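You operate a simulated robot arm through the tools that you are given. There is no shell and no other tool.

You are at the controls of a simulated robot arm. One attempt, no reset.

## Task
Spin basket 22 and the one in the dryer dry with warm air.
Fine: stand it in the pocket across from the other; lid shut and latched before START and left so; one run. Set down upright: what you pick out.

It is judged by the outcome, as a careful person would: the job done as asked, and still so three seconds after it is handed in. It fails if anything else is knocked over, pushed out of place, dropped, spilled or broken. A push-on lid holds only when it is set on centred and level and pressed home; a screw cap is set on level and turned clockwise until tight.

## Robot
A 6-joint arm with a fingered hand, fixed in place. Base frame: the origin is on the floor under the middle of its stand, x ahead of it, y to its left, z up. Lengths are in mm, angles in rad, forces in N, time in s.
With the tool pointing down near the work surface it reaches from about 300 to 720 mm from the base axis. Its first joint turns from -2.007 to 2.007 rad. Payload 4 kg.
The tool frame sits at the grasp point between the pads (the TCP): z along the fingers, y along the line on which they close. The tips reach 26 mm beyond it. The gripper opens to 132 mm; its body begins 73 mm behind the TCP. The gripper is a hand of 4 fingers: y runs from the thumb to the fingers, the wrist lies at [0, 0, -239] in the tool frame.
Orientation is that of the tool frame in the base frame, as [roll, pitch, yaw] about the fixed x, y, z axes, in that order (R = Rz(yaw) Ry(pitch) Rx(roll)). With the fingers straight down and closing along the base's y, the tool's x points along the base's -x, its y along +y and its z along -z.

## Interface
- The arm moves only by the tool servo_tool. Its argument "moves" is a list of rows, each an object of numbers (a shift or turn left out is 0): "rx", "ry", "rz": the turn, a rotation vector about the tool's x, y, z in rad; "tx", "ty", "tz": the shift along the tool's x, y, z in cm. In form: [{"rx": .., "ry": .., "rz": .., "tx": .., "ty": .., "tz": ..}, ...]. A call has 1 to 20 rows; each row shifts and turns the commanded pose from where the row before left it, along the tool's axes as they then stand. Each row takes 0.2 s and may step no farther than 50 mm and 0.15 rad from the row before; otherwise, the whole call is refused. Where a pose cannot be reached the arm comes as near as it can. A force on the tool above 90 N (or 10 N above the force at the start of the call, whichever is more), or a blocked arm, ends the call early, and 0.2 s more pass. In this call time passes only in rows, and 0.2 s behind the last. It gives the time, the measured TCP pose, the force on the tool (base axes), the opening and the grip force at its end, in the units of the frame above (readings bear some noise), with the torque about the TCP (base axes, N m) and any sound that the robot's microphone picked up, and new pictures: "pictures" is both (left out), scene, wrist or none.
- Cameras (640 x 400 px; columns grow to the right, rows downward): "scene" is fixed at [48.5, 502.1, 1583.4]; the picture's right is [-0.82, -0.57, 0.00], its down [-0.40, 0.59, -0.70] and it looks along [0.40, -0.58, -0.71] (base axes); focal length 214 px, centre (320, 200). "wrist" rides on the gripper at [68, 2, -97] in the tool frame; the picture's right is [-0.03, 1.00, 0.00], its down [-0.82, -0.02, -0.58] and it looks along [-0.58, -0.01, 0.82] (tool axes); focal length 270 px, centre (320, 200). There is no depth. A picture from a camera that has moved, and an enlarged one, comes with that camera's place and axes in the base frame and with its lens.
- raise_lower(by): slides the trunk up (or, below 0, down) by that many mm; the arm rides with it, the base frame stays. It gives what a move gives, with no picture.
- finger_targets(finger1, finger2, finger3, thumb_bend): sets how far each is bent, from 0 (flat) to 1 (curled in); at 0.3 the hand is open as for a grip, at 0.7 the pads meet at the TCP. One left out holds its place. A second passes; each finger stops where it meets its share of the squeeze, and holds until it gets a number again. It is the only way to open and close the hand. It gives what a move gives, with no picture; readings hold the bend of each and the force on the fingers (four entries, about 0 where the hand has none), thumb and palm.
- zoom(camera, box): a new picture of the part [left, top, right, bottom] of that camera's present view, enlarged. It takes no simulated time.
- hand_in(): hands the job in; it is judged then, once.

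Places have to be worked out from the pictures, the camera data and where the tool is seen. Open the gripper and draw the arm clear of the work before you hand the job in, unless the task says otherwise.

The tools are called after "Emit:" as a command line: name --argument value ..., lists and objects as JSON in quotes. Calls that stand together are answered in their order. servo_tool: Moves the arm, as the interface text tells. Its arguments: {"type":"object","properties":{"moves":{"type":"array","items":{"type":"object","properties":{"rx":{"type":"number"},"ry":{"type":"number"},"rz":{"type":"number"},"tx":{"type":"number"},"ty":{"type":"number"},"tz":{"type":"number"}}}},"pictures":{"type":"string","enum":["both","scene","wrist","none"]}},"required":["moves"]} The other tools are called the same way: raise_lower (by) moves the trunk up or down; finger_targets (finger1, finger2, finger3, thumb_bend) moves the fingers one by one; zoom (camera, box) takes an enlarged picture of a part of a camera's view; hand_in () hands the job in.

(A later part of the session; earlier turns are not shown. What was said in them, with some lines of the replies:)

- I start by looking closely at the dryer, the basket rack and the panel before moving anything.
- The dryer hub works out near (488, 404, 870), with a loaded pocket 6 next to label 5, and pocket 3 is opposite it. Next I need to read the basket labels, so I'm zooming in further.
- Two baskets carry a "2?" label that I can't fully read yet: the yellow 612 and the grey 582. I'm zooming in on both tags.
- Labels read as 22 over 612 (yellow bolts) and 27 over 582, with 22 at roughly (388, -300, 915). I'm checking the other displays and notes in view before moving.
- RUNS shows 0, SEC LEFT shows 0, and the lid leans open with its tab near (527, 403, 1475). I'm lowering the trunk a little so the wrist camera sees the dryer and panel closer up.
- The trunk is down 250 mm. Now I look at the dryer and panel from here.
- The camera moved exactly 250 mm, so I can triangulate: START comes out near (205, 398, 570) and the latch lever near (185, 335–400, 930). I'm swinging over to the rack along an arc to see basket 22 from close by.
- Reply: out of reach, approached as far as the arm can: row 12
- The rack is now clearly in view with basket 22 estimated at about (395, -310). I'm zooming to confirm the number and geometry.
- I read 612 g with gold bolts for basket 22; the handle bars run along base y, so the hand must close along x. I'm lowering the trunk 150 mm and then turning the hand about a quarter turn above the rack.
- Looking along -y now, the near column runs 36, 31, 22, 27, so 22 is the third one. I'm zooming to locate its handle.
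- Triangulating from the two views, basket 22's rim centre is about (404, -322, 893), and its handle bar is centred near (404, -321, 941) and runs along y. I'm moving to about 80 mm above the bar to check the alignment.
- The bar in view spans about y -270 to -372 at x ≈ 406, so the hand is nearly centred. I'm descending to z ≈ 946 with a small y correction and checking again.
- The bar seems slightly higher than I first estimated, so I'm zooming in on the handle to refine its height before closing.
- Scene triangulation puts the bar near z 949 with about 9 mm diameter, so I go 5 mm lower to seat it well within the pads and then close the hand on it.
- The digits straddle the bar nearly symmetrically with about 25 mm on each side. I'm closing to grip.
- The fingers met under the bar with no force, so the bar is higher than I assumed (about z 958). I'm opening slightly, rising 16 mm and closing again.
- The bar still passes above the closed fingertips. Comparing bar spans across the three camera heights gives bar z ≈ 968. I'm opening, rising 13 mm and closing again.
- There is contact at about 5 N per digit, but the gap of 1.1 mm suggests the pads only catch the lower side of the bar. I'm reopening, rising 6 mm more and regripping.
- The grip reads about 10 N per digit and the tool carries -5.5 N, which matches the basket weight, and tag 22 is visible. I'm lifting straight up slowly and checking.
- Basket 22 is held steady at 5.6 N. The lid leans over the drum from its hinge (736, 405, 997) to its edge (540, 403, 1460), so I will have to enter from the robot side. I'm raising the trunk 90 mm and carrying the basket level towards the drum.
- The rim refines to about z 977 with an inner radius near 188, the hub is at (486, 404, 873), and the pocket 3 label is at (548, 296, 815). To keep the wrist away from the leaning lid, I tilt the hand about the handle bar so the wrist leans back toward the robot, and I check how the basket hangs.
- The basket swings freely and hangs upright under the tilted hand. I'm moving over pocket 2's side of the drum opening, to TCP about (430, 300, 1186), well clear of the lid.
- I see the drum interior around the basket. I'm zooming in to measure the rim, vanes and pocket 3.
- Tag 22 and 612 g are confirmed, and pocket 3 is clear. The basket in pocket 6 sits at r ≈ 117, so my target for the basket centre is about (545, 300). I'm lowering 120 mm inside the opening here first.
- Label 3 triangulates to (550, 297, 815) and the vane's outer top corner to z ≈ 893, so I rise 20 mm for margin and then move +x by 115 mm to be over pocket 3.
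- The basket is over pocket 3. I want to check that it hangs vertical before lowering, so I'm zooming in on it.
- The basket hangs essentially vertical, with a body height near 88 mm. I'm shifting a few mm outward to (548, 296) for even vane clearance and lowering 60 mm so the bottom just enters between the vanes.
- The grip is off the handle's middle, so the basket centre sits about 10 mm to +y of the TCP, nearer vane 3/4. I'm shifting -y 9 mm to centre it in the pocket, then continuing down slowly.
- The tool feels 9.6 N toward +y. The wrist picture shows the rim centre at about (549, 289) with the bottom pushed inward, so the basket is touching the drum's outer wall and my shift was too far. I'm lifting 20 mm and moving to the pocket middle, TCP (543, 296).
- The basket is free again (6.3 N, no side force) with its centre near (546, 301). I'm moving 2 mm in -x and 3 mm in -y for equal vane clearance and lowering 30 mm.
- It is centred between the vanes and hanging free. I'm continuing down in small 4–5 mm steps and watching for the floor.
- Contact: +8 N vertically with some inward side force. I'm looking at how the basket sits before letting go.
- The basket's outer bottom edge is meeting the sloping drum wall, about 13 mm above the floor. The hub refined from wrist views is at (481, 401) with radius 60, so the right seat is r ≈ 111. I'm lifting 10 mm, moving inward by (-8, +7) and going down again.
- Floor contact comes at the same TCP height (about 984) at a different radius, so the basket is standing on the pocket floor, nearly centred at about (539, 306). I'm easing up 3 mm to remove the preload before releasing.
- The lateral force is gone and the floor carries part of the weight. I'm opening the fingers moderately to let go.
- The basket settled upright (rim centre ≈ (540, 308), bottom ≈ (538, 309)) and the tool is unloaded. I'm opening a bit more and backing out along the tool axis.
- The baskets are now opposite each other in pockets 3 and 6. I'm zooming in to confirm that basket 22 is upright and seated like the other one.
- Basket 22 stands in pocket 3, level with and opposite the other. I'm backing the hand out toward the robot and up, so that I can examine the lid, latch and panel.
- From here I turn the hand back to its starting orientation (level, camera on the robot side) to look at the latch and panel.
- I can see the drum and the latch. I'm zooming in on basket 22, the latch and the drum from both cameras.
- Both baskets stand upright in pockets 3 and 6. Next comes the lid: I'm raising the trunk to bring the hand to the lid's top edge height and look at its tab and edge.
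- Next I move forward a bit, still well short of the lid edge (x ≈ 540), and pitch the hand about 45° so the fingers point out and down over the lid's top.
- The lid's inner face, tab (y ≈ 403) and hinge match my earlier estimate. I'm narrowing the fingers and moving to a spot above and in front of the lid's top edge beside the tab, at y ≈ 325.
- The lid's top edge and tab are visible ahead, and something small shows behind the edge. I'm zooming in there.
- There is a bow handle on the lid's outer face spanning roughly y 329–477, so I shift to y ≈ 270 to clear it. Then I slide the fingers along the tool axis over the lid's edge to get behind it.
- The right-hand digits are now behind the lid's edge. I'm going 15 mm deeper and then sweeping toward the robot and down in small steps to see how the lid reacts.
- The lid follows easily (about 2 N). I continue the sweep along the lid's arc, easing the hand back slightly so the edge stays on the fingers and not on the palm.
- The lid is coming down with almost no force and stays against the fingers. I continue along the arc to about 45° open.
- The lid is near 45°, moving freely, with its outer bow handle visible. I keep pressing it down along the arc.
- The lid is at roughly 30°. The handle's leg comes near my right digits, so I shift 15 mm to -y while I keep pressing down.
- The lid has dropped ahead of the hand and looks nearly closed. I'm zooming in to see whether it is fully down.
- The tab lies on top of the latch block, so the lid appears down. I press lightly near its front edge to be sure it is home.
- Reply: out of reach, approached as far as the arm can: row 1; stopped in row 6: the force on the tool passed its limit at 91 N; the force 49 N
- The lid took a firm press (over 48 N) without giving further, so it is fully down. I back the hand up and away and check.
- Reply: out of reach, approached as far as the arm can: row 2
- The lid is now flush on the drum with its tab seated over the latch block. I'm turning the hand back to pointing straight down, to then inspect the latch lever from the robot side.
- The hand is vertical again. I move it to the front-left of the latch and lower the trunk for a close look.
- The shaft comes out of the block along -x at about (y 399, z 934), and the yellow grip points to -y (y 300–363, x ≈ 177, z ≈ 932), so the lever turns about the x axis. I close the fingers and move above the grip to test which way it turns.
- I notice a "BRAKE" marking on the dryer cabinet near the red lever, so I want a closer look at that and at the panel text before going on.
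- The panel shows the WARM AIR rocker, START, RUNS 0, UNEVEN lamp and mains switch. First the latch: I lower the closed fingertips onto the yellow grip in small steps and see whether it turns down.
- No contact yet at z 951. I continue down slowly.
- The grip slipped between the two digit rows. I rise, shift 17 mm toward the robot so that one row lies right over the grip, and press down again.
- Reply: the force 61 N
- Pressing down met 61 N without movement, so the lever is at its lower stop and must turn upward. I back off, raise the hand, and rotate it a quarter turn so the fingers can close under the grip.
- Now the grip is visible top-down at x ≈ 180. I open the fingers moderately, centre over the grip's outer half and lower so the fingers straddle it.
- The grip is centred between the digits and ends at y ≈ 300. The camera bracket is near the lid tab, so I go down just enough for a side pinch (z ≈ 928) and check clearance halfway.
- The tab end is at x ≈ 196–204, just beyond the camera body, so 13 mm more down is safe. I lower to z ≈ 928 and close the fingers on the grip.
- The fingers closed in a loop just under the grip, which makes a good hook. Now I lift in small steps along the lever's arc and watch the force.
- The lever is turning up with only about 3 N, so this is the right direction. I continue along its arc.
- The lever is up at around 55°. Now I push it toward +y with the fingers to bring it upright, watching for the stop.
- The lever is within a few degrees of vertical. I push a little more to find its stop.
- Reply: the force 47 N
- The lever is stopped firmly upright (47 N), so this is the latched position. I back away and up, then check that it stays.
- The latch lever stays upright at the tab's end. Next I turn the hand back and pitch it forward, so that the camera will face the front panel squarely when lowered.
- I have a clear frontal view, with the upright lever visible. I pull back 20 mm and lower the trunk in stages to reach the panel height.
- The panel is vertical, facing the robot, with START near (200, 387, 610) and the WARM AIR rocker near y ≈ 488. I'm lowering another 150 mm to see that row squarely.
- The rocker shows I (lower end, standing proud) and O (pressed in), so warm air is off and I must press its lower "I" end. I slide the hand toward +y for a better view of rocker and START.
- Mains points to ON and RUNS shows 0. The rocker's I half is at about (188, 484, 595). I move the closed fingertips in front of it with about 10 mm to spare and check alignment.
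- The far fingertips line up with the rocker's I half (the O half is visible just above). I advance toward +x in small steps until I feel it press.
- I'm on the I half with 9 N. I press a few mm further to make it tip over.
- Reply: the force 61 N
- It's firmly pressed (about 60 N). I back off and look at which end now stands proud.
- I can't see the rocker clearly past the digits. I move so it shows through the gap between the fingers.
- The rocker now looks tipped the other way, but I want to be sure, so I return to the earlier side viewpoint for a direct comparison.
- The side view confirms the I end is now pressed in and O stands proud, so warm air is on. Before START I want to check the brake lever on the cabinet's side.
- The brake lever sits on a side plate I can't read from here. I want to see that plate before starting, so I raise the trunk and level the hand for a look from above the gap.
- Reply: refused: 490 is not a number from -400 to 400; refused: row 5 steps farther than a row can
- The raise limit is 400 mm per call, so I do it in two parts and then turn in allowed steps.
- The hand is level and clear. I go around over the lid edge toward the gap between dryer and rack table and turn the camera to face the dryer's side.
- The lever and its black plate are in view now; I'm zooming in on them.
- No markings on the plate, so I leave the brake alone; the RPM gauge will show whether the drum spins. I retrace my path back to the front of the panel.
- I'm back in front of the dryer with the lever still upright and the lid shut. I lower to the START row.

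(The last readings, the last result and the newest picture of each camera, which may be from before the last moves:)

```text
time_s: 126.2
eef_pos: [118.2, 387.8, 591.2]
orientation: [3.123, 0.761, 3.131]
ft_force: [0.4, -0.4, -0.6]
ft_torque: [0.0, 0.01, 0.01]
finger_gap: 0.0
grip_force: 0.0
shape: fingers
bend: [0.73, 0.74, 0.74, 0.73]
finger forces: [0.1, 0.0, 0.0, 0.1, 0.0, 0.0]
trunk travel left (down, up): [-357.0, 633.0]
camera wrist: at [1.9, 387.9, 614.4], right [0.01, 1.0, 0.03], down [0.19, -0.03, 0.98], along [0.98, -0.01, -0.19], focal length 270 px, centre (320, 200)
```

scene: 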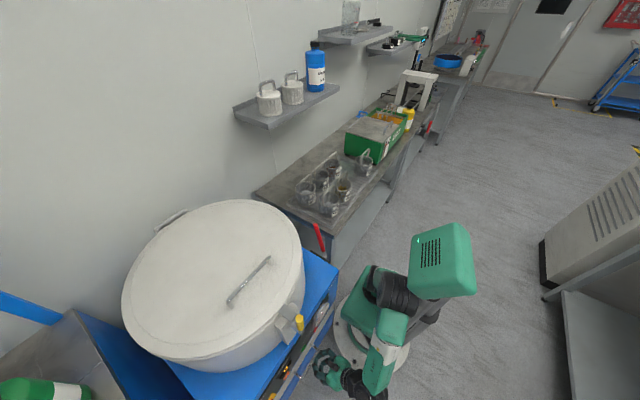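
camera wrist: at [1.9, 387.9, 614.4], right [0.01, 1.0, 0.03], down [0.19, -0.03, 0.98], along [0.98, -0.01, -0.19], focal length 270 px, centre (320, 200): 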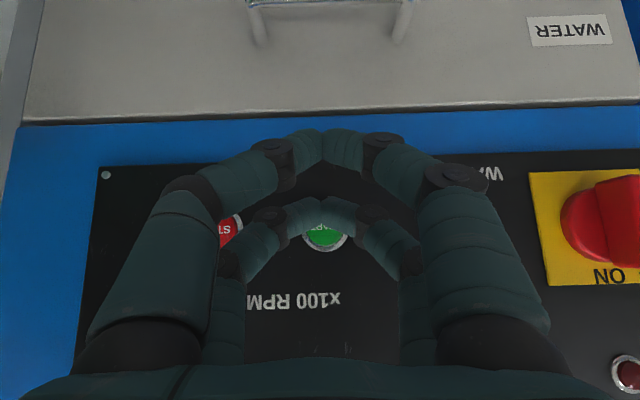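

START (190, 387, 599) is right behind the far fingertips. Lid shut, latched, warm air on, baskets opposite: I'm moving up close and confirming the alignment once more.

Emit:
servo_tool --moves '[{"tx": -1.45, "tz": 1.38}, {"tx": -1.45, "tz": 1.38}, {}]' --pictures "wrist"

Emit:
zoom --camera "wrist" --box '[220, 140, 440, 290]'

Emit:
zoom --camera "scene" --box '[260, 300, 340, 380]'

```text
time_s: 127.0
eef_pos: [158.5, 387.8, 592.2]
orientation: [3.124, 0.761, 3.133]
ft_force: [0.0, 0.2, 0.2]
ft_torque: [0.0, -0.02, -0.03]
finger_gap: 0.2
grip_force: 0.0
shape: fingers
bend: [0.73, 0.74, 0.74, 0.73]
finger forces: [0.1, 0.0, 0.0, 0.0, 0.0, 0.0]
trunk travel left (down, up): [-357.0, 633.0]
camera wrist: at [42.4, 388.2, 615.3], right [0.01, 1.0, 0.03], down [0.19, -0.03, 0.98], along [0.98, -0.01, -0.19], focal length 270 px, centre (320, 200)
```

wrist: 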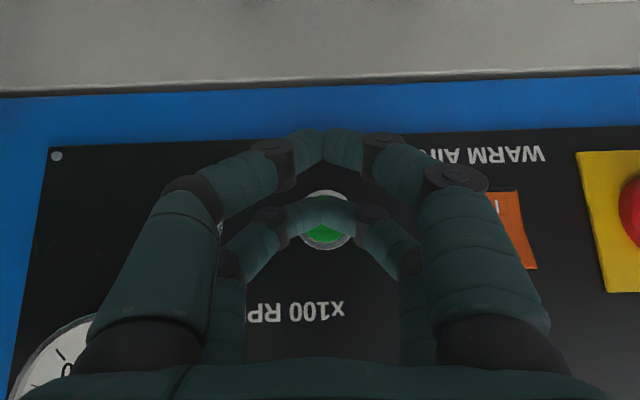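

```text
2.67 times, centred on (330, 215) of wrist
camera zoom: at [42.4, 388.2, 615.3], right [0.01, 1.0, 0.03], down [0.19, -0.03, 0.98], along [0.98, -0.01, -0.19], focal length 721 px, centre (293, 160)
```

zoom: 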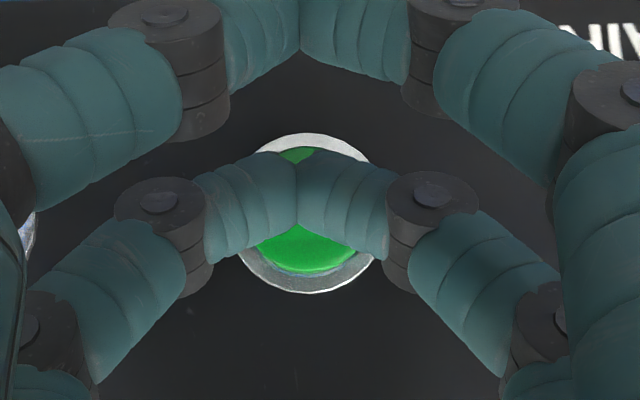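

```text
5.00 times, centred on (300, 340) of scene
camera zoom: at [48.5, 502.1, 1583.4], right [-0.82, -0.57, 0.0], down [-0.4, 0.59, -0.7], along [0.4, -0.58, -0.71], focal length 1072 px, centre (420, -500)
```

zoom: 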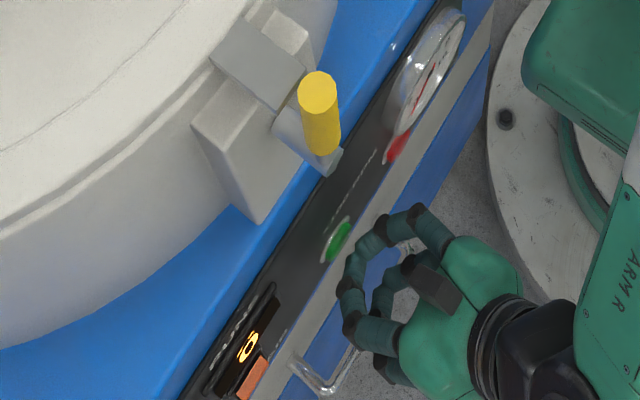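

The fingertips are centred on START. I press it once with small steps.

Emit:
servo_tool --moves '[{"tx": -0.29, "tz": 0.276}, {"tx": -0.29, "tz": 0.276}, {"tx": -0.22, "tz": 0.207}]' --pictures "wrist"

```text
time_s: 127.8
eef_pos: [169.1, 387.9, 592.6]
orientation: [3.12, 0.76, 3.13]
ft_force: [-2.7, -0.8, 0.8]
ft_torque: [0.01, -0.03, -0.02]
finger_gap: 0.0
grip_force: 0.1
shape: fingers
bend: [0.73, 0.74, 0.74, 0.73]
finger forces: [0.0, 0.0, 0.0, 0.0, 0.1, 0.0]
trunk travel left (down, up): [-357.0, 633.0]
heard: click
camera wrist: at [52.7, 388.4, 615.0], right [0.02, 1.0, 0.03], down [0.19, -0.03, 0.98], along [0.98, -0.01, -0.19], focal length 270 px, centre (320, 200)
```

wrist: 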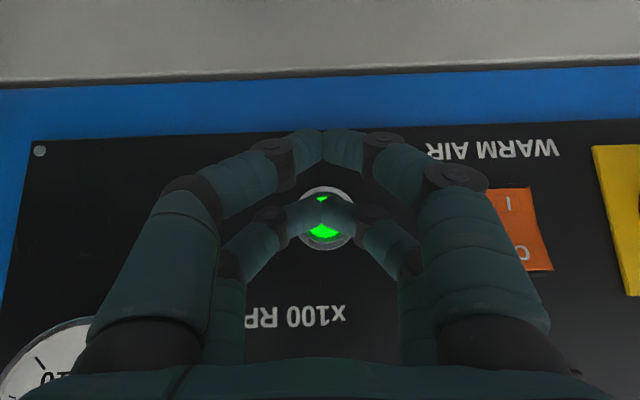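

A click was heard and START lit up. I pull straight back off the button and watch the gauge.

Emit:
servo_tool --moves '[{"tx": 1.1, "tz": -1.05}, {"tx": 2.2, "tz": -2.1}, {}, {}]' --pictures "both"

Emit:
zoom --camera "wrist" --box '[0, 150, 640, 400]'

Emit:
zoom --camera "scene" --box '[250, 280, 350, 380]'

```text
time_s: 128.8
eef_pos: [124.1, 387.5, 591.5]
orientation: [3.121, 0.762, 3.13]
ft_force: [0.4, 0.2, -0.6]
ft_torque: [-0.01, -0.01, -0.04]
finger_gap: 0.0
grip_force: 0.0
shape: fingers
bend: [0.73, 0.74, 0.74, 0.73]
finger forces: [0.0, 0.0, 0.0, 0.0, 0.1, 0.1]
trunk travel left (down, up): [-357.0, 633.0]
camera wrist: at [7.5, 388.1, 614.8], right [0.02, 1.0, 0.03], down [0.19, -0.03, 0.98], along [0.98, -0.01, -0.19], focal length 270 px, centre (320, 200)
```

scene: 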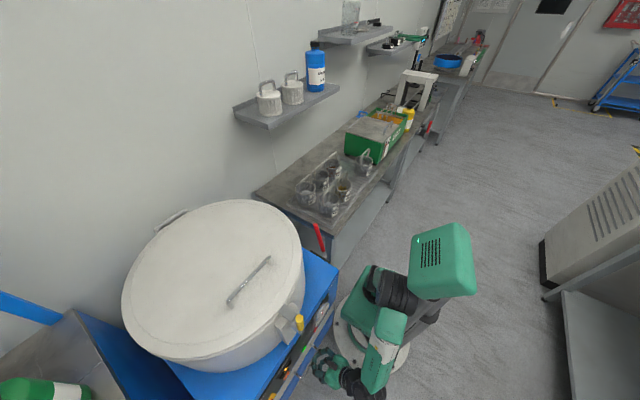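
wrist: 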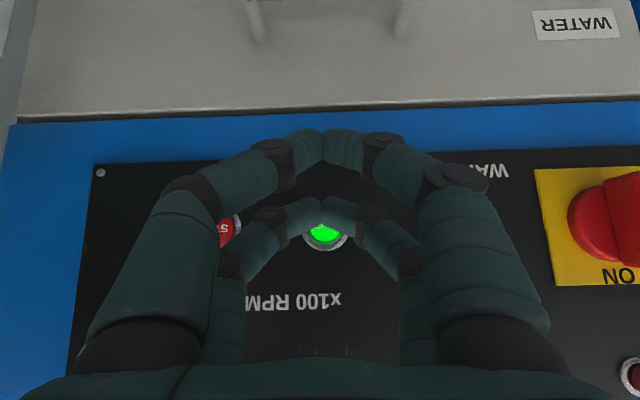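

```text
1.00 times, centred on (320, 275) of wrist (not enlarged: the box is as wide or as high as the picture)
camera zoom: at [7.5, 388.1, 614.8], right [0.02, 1.0, 0.03], down [0.19, -0.03, 0.98], along [0.98, -0.01, -0.19], focal length 270 px, centre (320, 125)
```

zoom: 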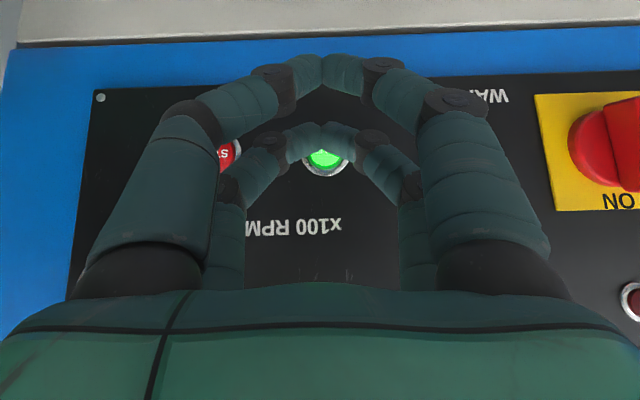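

```text
4.00 times, centred on (300, 330) of scene
camera zoom: at [48.5, 502.1, 1583.4], right [-0.82, -0.57, 0.0], down [-0.4, 0.59, -0.7], along [0.4, -0.58, -0.71], focal length 858 px, centre (400, -320)
```

zoom: 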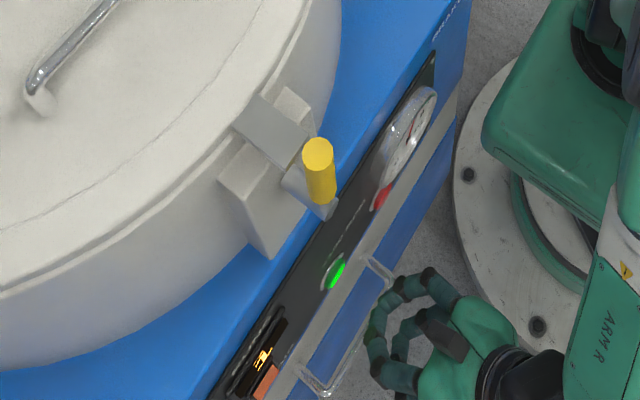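

START is lit and the RUNS display has changed. I raise the hand a bit to read the gauge, the RUNS count and the UNEVEN lamp.

Emit:
raise_lower --by 150

Emit:
zoom --camera "wrist" --box '[0, 0, 640, 400]'

Emit:
zoom --camera "scene" --box '[260, 290, 340, 390]'

```text
time_s: 130.5
eef_pos: [125.2, 387.0, 741.7]
orientation: [3.123, 0.762, 3.132]
ft_force: [0.8, -0.2, -0.2]
ft_torque: [-0.01, -0.03, -0.04]
finger_gap: 0.0
grip_force: 0.0
shape: fingers
bend: [0.73, 0.74, 0.74, 0.73]
finger forces: [0.1, 0.0, 0.1, 0.0, 0.0, 0.1]
trunk travel left (down, up): [-507.0, 483.0]
```

```text
1.00 times, centred on (320, 200) of wrist (not enlarged: the box is as wide or as high as the picture)
camera zoom: at [7.7, 388.1, 764.8], right [0.02, 1.0, 0.03], down [0.19, -0.03, 0.98], along [0.98, -0.01, -0.19], focal length 270 px, centre (320, 200)
```

zoom: 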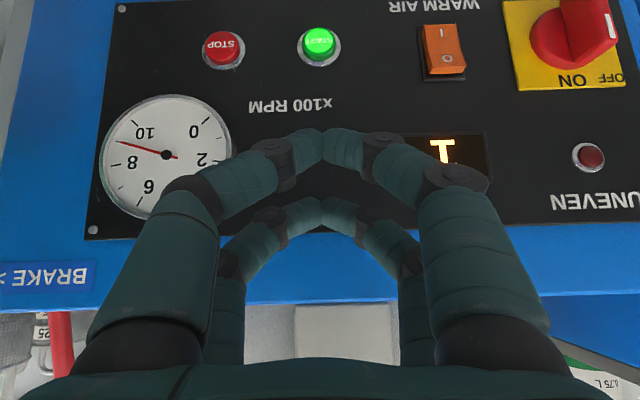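

```text
4.00 times, centred on (300, 340) of scene
camera zoom: at [48.5, 502.1, 1583.4], right [-0.82, -0.57, 0.0], down [-0.4, 0.59, -0.7], along [0.4, -0.58, -0.71], focal length 858 px, centre (400, -360)
```

zoom: 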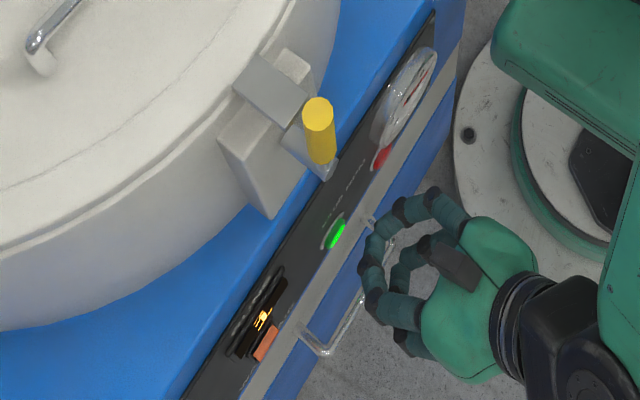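

The drum spins at about 900 RPM, RUNS shows 1, START is lit, UNEVEN is dark and warm air is on I. I wait here for the run to finish.

Emit:
servo_tool --moves '[{}, {}, {}, {}, {}, {}, {}, {}, {}, {}, {}, {}, {}, {}, {}, {}, {}, {}, {}, {}]' --pictures "wrist"

Emit:
servo_tool --moves '[{}, {}, {}, {}, {}, {}, {}, {}, {}, {}, {}, {}, {}, {}, {}, {}, {}, {}, {}, {}]' --pictures "wrist"

```text
time_s: 134.7
eef_pos: [123.2, 386.8, 741.7]
orientation: [3.121, 0.761, 3.133]
ft_force: [0.8, 0.1, -0.3]
ft_torque: [-0.03, 0.03, -0.02]
finger_gap: 0.3
grip_force: 0.1
shape: fingers
bend: [0.73, 0.74, 0.74, 0.73]
finger forces: [0.1, 0.0, 0.2, 0.0, 0.0, 0.1]
trunk travel left (down, up): [-507.0, 483.0]
camera wrist: at [7.7, 388.0, 764.8], right [0.02, 1.0, 0.03], down [0.19, -0.03, 0.98], along [0.98, -0.01, -0.19], focal length 270 px, centre (320, 200)
```

wrist: 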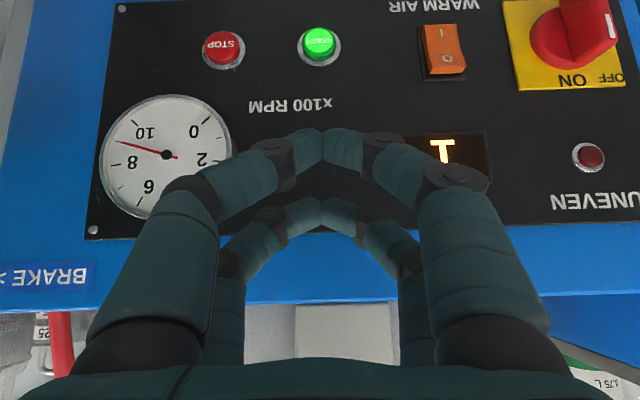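

```text
time_s: 138.9
eef_pos: [123.8, 387.0, 741.0]
orientation: [3.122, 0.76, 3.132]
ft_force: [0.0, 0.1, 0.4]
ft_torque: [-0.02, 0.03, 0.01]
finger_gap: 0.1
grip_force: 0.0
shape: fingers
bend: [0.73, 0.74, 0.74, 0.73]
finger forces: [0.1, 0.0, 0.1, 0.0, 0.0, 0.0]
trunk travel left (down, up): [-507.0, 483.0]
camera wrist: at [7.7, 388.0, 764.8], right [0.02, 1.0, 0.03], down [0.19, -0.03, 0.98], along [0.98, -0.01, -0.19], focal length 270 px, centre (320, 200)
```

wrist: 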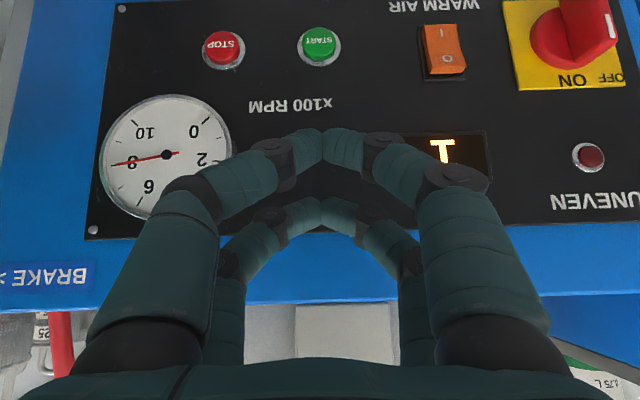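

The START lamp went out and the RPM is falling, so the run has finished and the drum is coasting down. I wait for it to stop.

Emit:
servo_tool --moves '[{}, {}, {}, {}, {}, {}, {}, {}, {}, {}, {}, {}, {}, {}, {}, {}, {}, {}, {}, {}]' --pictures "wrist"

Emit:
servo_tool --moves '[{}, {}, {}, {}, {}, {}, {}, {}, {}, {}, {}, {}, {}, {}, {}, {}, {}, {}, {}, {}]' --pictures "wrist"

```text
time_s: 143.1
eef_pos: [122.8, 387.8, 741.2]
orientation: [3.123, 0.761, 3.131]
ft_force: [-0.3, 0.0, -0.1]
ft_torque: [0.02, -0.01, 0.0]
finger_gap: 0.0
grip_force: 0.1
shape: fingers
bend: [0.73, 0.74, 0.74, 0.73]
finger forces: [0.0, 0.0, 0.0, 0.1, 0.1, 0.0]
trunk travel left (down, up): [-507.0, 483.0]
camera wrist: at [7.7, 388.0, 764.8], right [0.02, 1.0, 0.03], down [0.19, -0.03, 0.98], along [0.98, -0.01, -0.19], focal length 270 px, centre (320, 200)
```

wrist: 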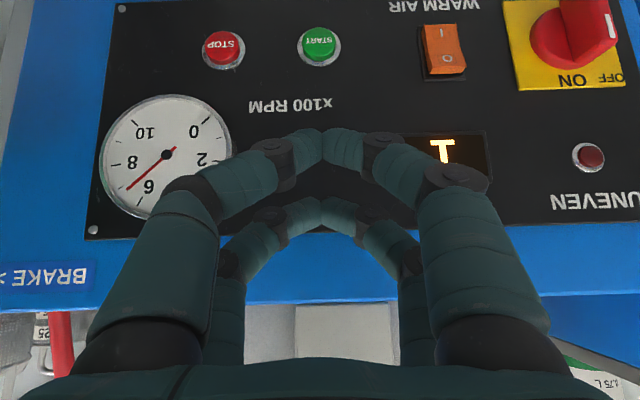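

```text
time_s: 147.3
eef_pos: [123.5, 387.8, 741.8]
orientation: [3.123, 0.762, 3.13]
ft_force: [0.1, 0.4, 0.0]
ft_torque: [0.0, -0.01, -0.02]
finger_gap: 0.0
grip_force: 0.0
shape: fingers
bend: [0.73, 0.74, 0.74, 0.73]
finger forces: [0.0, 0.1, 0.1, 0.1, 0.0, 0.1]
trunk travel left (down, up): [-507.0, 483.0]
camera wrist: at [7.7, 388.0, 764.8], right [0.02, 1.0, 0.03], down [0.19, -0.03, 0.98], along [0.98, -0.01, -0.19], focal length 270 px, centre (320, 200)
```

wrist: 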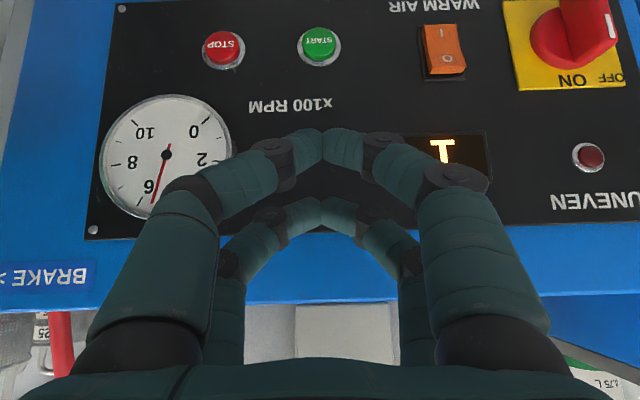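

It is coasting down slowly (about 650 RPM). I keep waiting.

Emit:
servo_tool --moves '[{}, {}, {}, {}, {}, {}, {}, {}, {}, {}, {}, {}, {}, {}, {}, {}, {}, {}, {}, {}]' --pictures "none"

Emit:
servo_tool --moves '[{}, {}, {}, {}, {}, {}, {}, {}, {}, {}, {}, {}, {}, {}, {}, {}, {}, {}, {}, {}]' --pictures "none"

Emit:
servo_tool --moves '[{}, {}, {}, {}, {}, {}, {}, {}, {}, {}, {}, {}, {}, {}, {}, {}, {}, {}, {}, {}]' --pictures "wrist"

```text
time_s: 151.5
eef_pos: [123.3, 386.9, 742.7]
orientation: [3.123, 0.759, 3.13]
ft_force: [0.8, 0.3, 0.1]
ft_torque: [0.05, -0.02, -0.03]
finger_gap: 0.2
grip_force: 0.1
shape: fingers
bend: [0.73, 0.74, 0.74, 0.73]
finger forces: [0.0, 0.0, 0.1, 0.0, 0.0, 0.1]
trunk travel left (down, up): [-507.0, 483.0]
```

```text
time_s: 155.7
eef_pos: [124.3, 387.6, 742.2]
orientation: [3.124, 0.76, 3.131]
ft_force: [0.2, 0.1, 0.2]
ft_torque: [-0.01, 0.03, 0.01]
finger_gap: 0.2
grip_force: 0.1
shape: fingers
bend: [0.73, 0.74, 0.74, 0.73]
finger forces: [0.0, 0.0, 0.0, 0.0, 0.1, 0.0]
trunk travel left (down, up): [-507.0, 483.0]
```

```text
time_s: 159.9
eef_pos: [124.0, 387.2, 741.5]
orientation: [3.123, 0.76, 3.132]
ft_force: [-1.4, 0.2, 0.3]
ft_torque: [0.01, 0.0, 0.02]
finger_gap: 0.1
grip_force: 0.0
shape: fingers
bend: [0.73, 0.74, 0.74, 0.73]
finger forces: [0.0, 0.0, 0.1, 0.0, 0.1, 0.1]
trunk travel left (down, up): [-507.0, 483.0]
camera wrist: at [7.7, 388.0, 764.8], right [0.02, 1.0, 0.03], down [0.19, -0.03, 0.98], along [0.98, -0.01, -0.19], focal length 270 px, centre (320, 200)
```

wrist: 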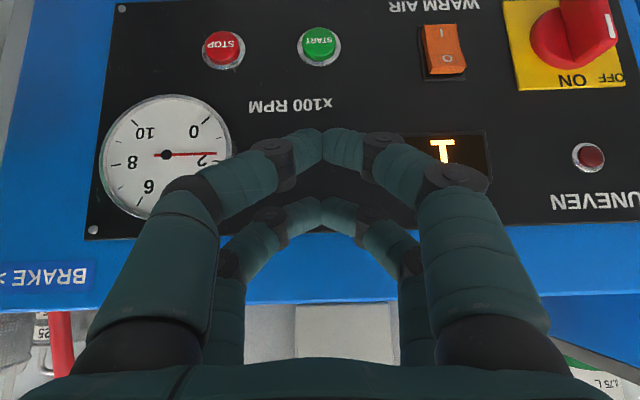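

The speed is down to about 180 RPM. A few seconds more and it should stand still.

Emit:
servo_tool --moves '[{}, {}, {}, {}, {}, {}, {}, {}, {}, {}, {}, {}, {}, {}, {}, {}, {}, {}, {}, {}]' --pictures "none"

Emit:
servo_tool --moves '[{}, {}, {}, {}, {}, {}, {}, {}, {}, {}, {}, {}, {}, {}, {}, {}, {}, {}, {}, {}]' --pictures "wrist"

```text
time_s: 164.1
eef_pos: [124.8, 387.3, 742.4]
orientation: [3.121, 0.761, 3.132]
ft_force: [0.1, 0.1, -0.5]
ft_torque: [-0.02, 0.06, 0.03]
finger_gap: 0.4
grip_force: 0.0
shape: fingers
bend: [0.73, 0.74, 0.74, 0.73]
finger forces: [0.0, 0.0, 0.0, 0.0, 0.0, 0.0]
trunk travel left (down, up): [-507.0, 483.0]
```

```text
time_s: 168.3
eef_pos: [123.9, 386.9, 741.5]
orientation: [3.124, 0.762, 3.132]
ft_force: [0.2, -1.1, 0.2]
ft_torque: [-0.01, 0.01, -0.01]
finger_gap: 0.0
grip_force: 0.1
shape: fingers
bend: [0.73, 0.74, 0.74, 0.73]
finger forces: [0.1, 0.0, 0.0, 0.0, 0.0, 0.0]
trunk travel left (down, up): [-507.0, 483.0]
camera wrist: at [7.7, 388.0, 764.8], right [0.02, 1.0, 0.03], down [0.19, -0.03, 0.98], along [0.98, -0.01, -0.19], focal length 270 px, centre (320, 200)
```

wrist: 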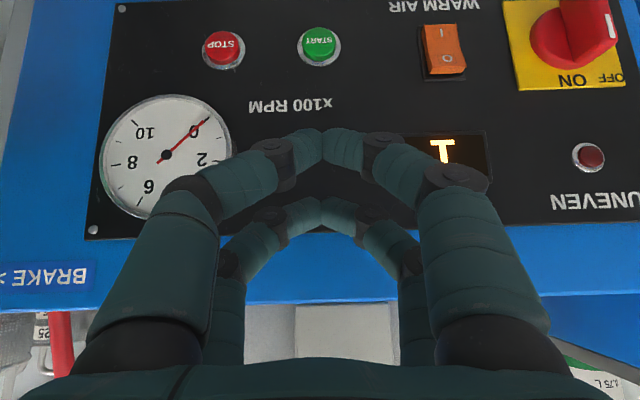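

The gauge is at 0, RUNS reads 1 and UNEVEN stayed dark. Now I draw the arm clear: sideways away from the latch lever first, then up, and I open the hand.

Emit:
servo_tool --moves '[{"ty": -2.6}, {"ty": -2.6}]' --pictures "none"

Emit:
raise_lower --by 390

Emit:
servo_tool --moves '[{"ry": 0.15}, {"ry": 0.15}, {"ry": 0.15}, {"ry": 0.15}, {"ry": 0.14}, {}]' --pictures "both"

```text
time_s: 168.9
eef_pos: [127.6, 333.4, 737.4]
orientation: [3.137, 0.764, 3.132]
ft_force: [0.5, 1.0, 0.6]
ft_torque: [-0.03, -0.01, 0.0]
finger_gap: 0.0
grip_force: 0.0
shape: fingers
bend: [0.73, 0.74, 0.74, 0.73]
finger forces: [0.1, 0.0, 0.0, 0.1, 0.0, 0.0]
trunk travel left (down, up): [-507.0, 483.0]
```

```text
time_s: 172.7
eef_pos: [127.3, 334.3, 1128.5]
orientation: [3.13, 0.763, 3.125]
ft_force: [-0.2, -0.4, -0.7]
ft_torque: [0.0, -0.02, 0.0]
finger_gap: 0.0
grip_force: 0.0
shape: fingers
bend: [0.73, 0.74, 0.74, 0.73]
finger forces: [0.1, 0.0, 0.0, 0.0, 0.0, 0.1]
trunk travel left (down, up): [-897.0, 93.0]
```

```text
time_s: 174.1
eef_pos: [125.1, 334.7, 1130.2]
orientation: [3.125, 0.021, -3.139]
ft_force: [-0.2, 0.9, 0.0]
ft_torque: [0.01, -0.02, -0.03]
finger_gap: 0.1
grip_force: 0.0
shape: fingers
bend: [0.73, 0.74, 0.74, 0.73]
finger forces: [0.0, 0.0, 0.0, 0.1, 0.1, 0.0]
trunk travel left (down, up): [-897.0, 93.0]
camera wrist: at [53.4, 334.6, 1227.0], right [0.02, 1.0, 0.02], down [0.8, -0.03, 0.59], along [0.59, 0.0, -0.8], focal length 270 px, centre (320, 200)
```

scene: 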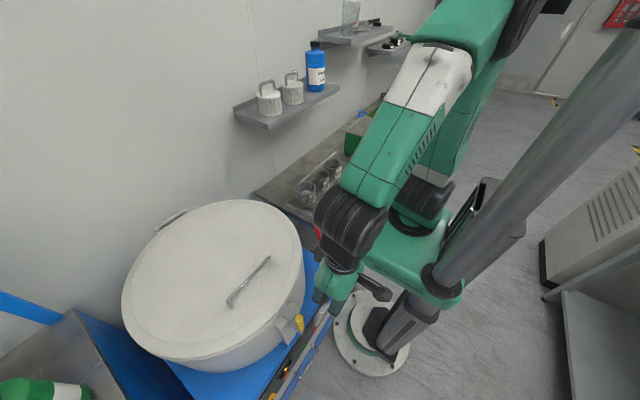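
wrist: 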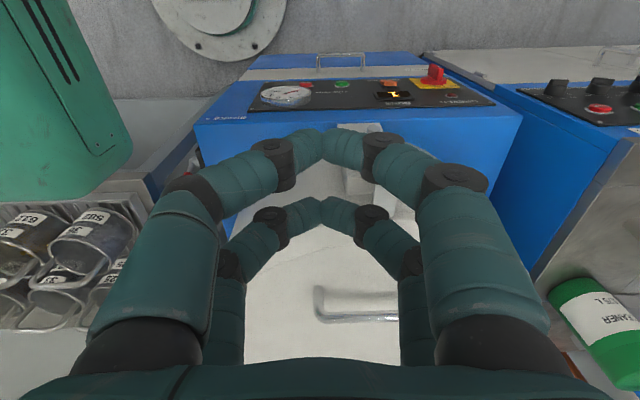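

The hand is level again. I raise it further, open it and take a final look at lid, latch and rack.

Emit:
raise_lower --by 90

Emit:
finger_targets --finger1 0.3 --finger2 0.3 --finger3 0.3 --thumb_bend 0.3

Emit:
servo_tool --moves '[{"tz": -4.0}, {"tz": -4.0}, {"ty": -2.0, "tx": -1.5}, {}]' --pictures "both"

Emit:
zoom --camera "scene" --box '[100, 180, 340, 400]'

Emit:
zoom --camera "scene" --box '[250, 290, 340, 390]'

Emit:
zoom --camera "wrist" --box '[0, 50, 300, 250]'

```text
time_s: 175.3
eef_pos: [124.4, 335.0, 1220.2]
orientation: [3.124, 0.02, -3.139]
ft_force: [0.6, 0.1, 0.1]
ft_torque: [0.0, 0.0, 0.0]
finger_gap: 0.0
grip_force: 0.1
shape: fingers
bend: [0.73, 0.74, 0.74, 0.73]
finger forces: [0.0, 0.1, 0.0, 0.0, 0.0, 0.0]
trunk travel left (down, up): [-987.0, 3.0]
```

```text
time_s: 176.3
eef_pos: [123.7, 334.5, 1221.6]
orientation: [3.127, 0.022, -3.138]
ft_force: [0.1, -0.4, 0.0]
ft_torque: [0.0, -0.01, 0.04]
finger_gap: 132.5
grip_force: 0.0
shape: fingers
bend: [0.3, 0.3, 0.3, 0.3]
finger forces: [0.0, 0.0, 0.0, 0.0, 0.0, 0.0]
trunk travel left (down, up): [-987.0, 3.0]
```

```text
time_s: 177.3
eef_pos: [137.1, 315.8, 1300.4]
orientation: [3.127, 0.021, -3.139]
ft_force: [-0.4, -0.5, -0.4]
ft_torque: [-0.01, 0.01, -0.02]
finger_gap: 132.6
grip_force: 0.0
shape: fingers
bend: [0.3, 0.3, 0.3, 0.3]
finger forces: [0.1, 0.0, 0.0, 0.0, 0.0, 0.1]
trunk travel left (down, up): [-987.0, 3.0]
camera wrist: at [67.0, 315.0, 1396.6], right [0.02, 1.0, 0.01], down [0.8, -0.03, 0.59], along [0.59, 0.0, -0.8], focal length 270 px, centre (320, 200)
```

scene: 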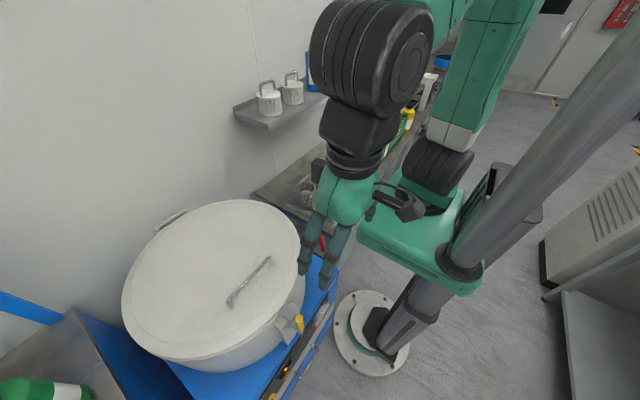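
wrist: 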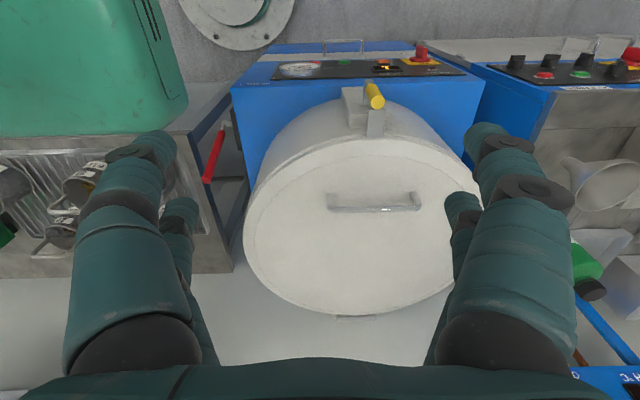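

```text
1.82 times, centred on (220, 290) of scene
camera zoom: at [48.5, 502.1, 1583.4], right [-0.82, -0.57, 0.0], down [-0.4, 0.59, -0.7], along [0.4, -0.58, -0.71], focal length 390 px, centre (502, 36)
```

zoom: 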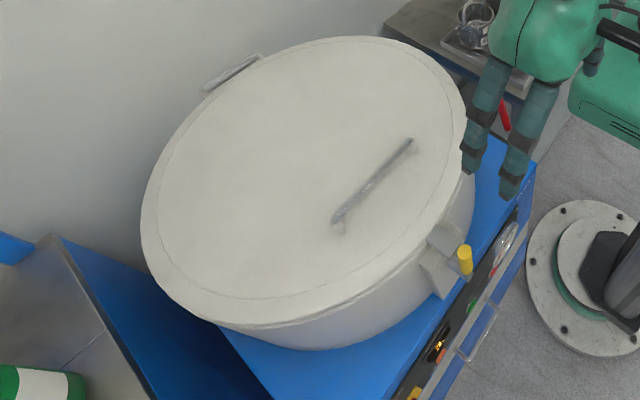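

```text
4.00 times, centred on (295, 340) of scene
camera zoom: at [48.5, 502.1, 1583.4], right [-0.82, -0.57, 0.0], down [-0.4, 0.59, -0.7], along [0.4, -0.58, -0.71], focal length 858 px, centre (420, -360)
```

zoom: 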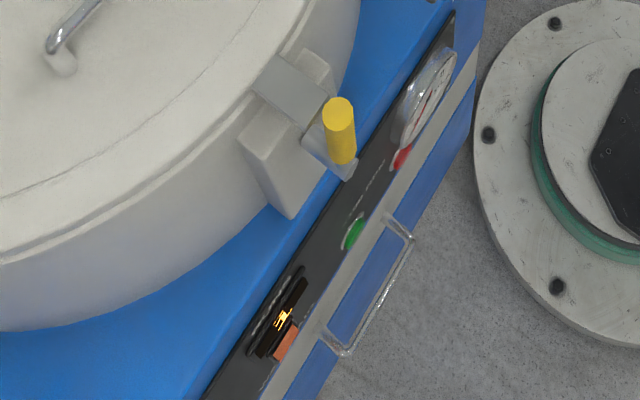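

```text
2.00 times, centred on (150, 150) of wrist
camera zoom: at [67.0, 315.0, 1396.6], right [0.02, 1.0, 0.01], down [0.8, -0.03, 0.59], along [0.59, 0.0, -0.8], focal length 541 px, centre (660, 300)
```

zoom: 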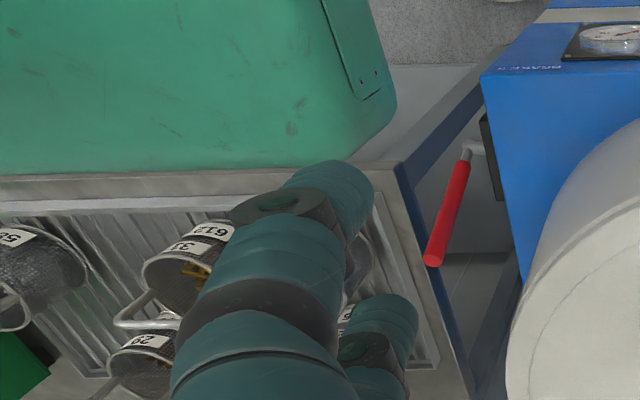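

Everything is as it should be: lid shut and latched, RUNS 1, drum stopped, UNEVEN dark, the other baskets standing on the rack, and the hand open and clear. I hand the job in.

Emit:
hand_in

```text
The job is handed in.
```

The job is done and handed in. Basket 22 and the basket already in the dryer were spun together with warm air, in one completed run.

- **Basket 22:** it went from the rack into pocket 3, upright, directly across from the other basket in pocket 6. While lowering it I touched the drum's side wall once, lifted it and re-centred it before setting it down.
- **Lid and latch:** I shut the lid and turned the latch lever upright before START, and neither has been touched since. The lid was pressed down firmly to make sure it was home. The latch gave no click, so "latched" is judged from the lever reaching a firm stop.
- **Run:** WARM AIR was switched to I before START. The drum reached about 900 RPM, then coasted down to 0. The RUNS counter reads 1 and the UNEVEN lamp stayed dark.
- **Left as found:** the other baskets still stand on the rack. I did not touch the brake lever on the side of the dryer, which has no markings; the drum spun normally.

Both baskets are still inside the dryer with the lid shut, since you asked for it to be left so.
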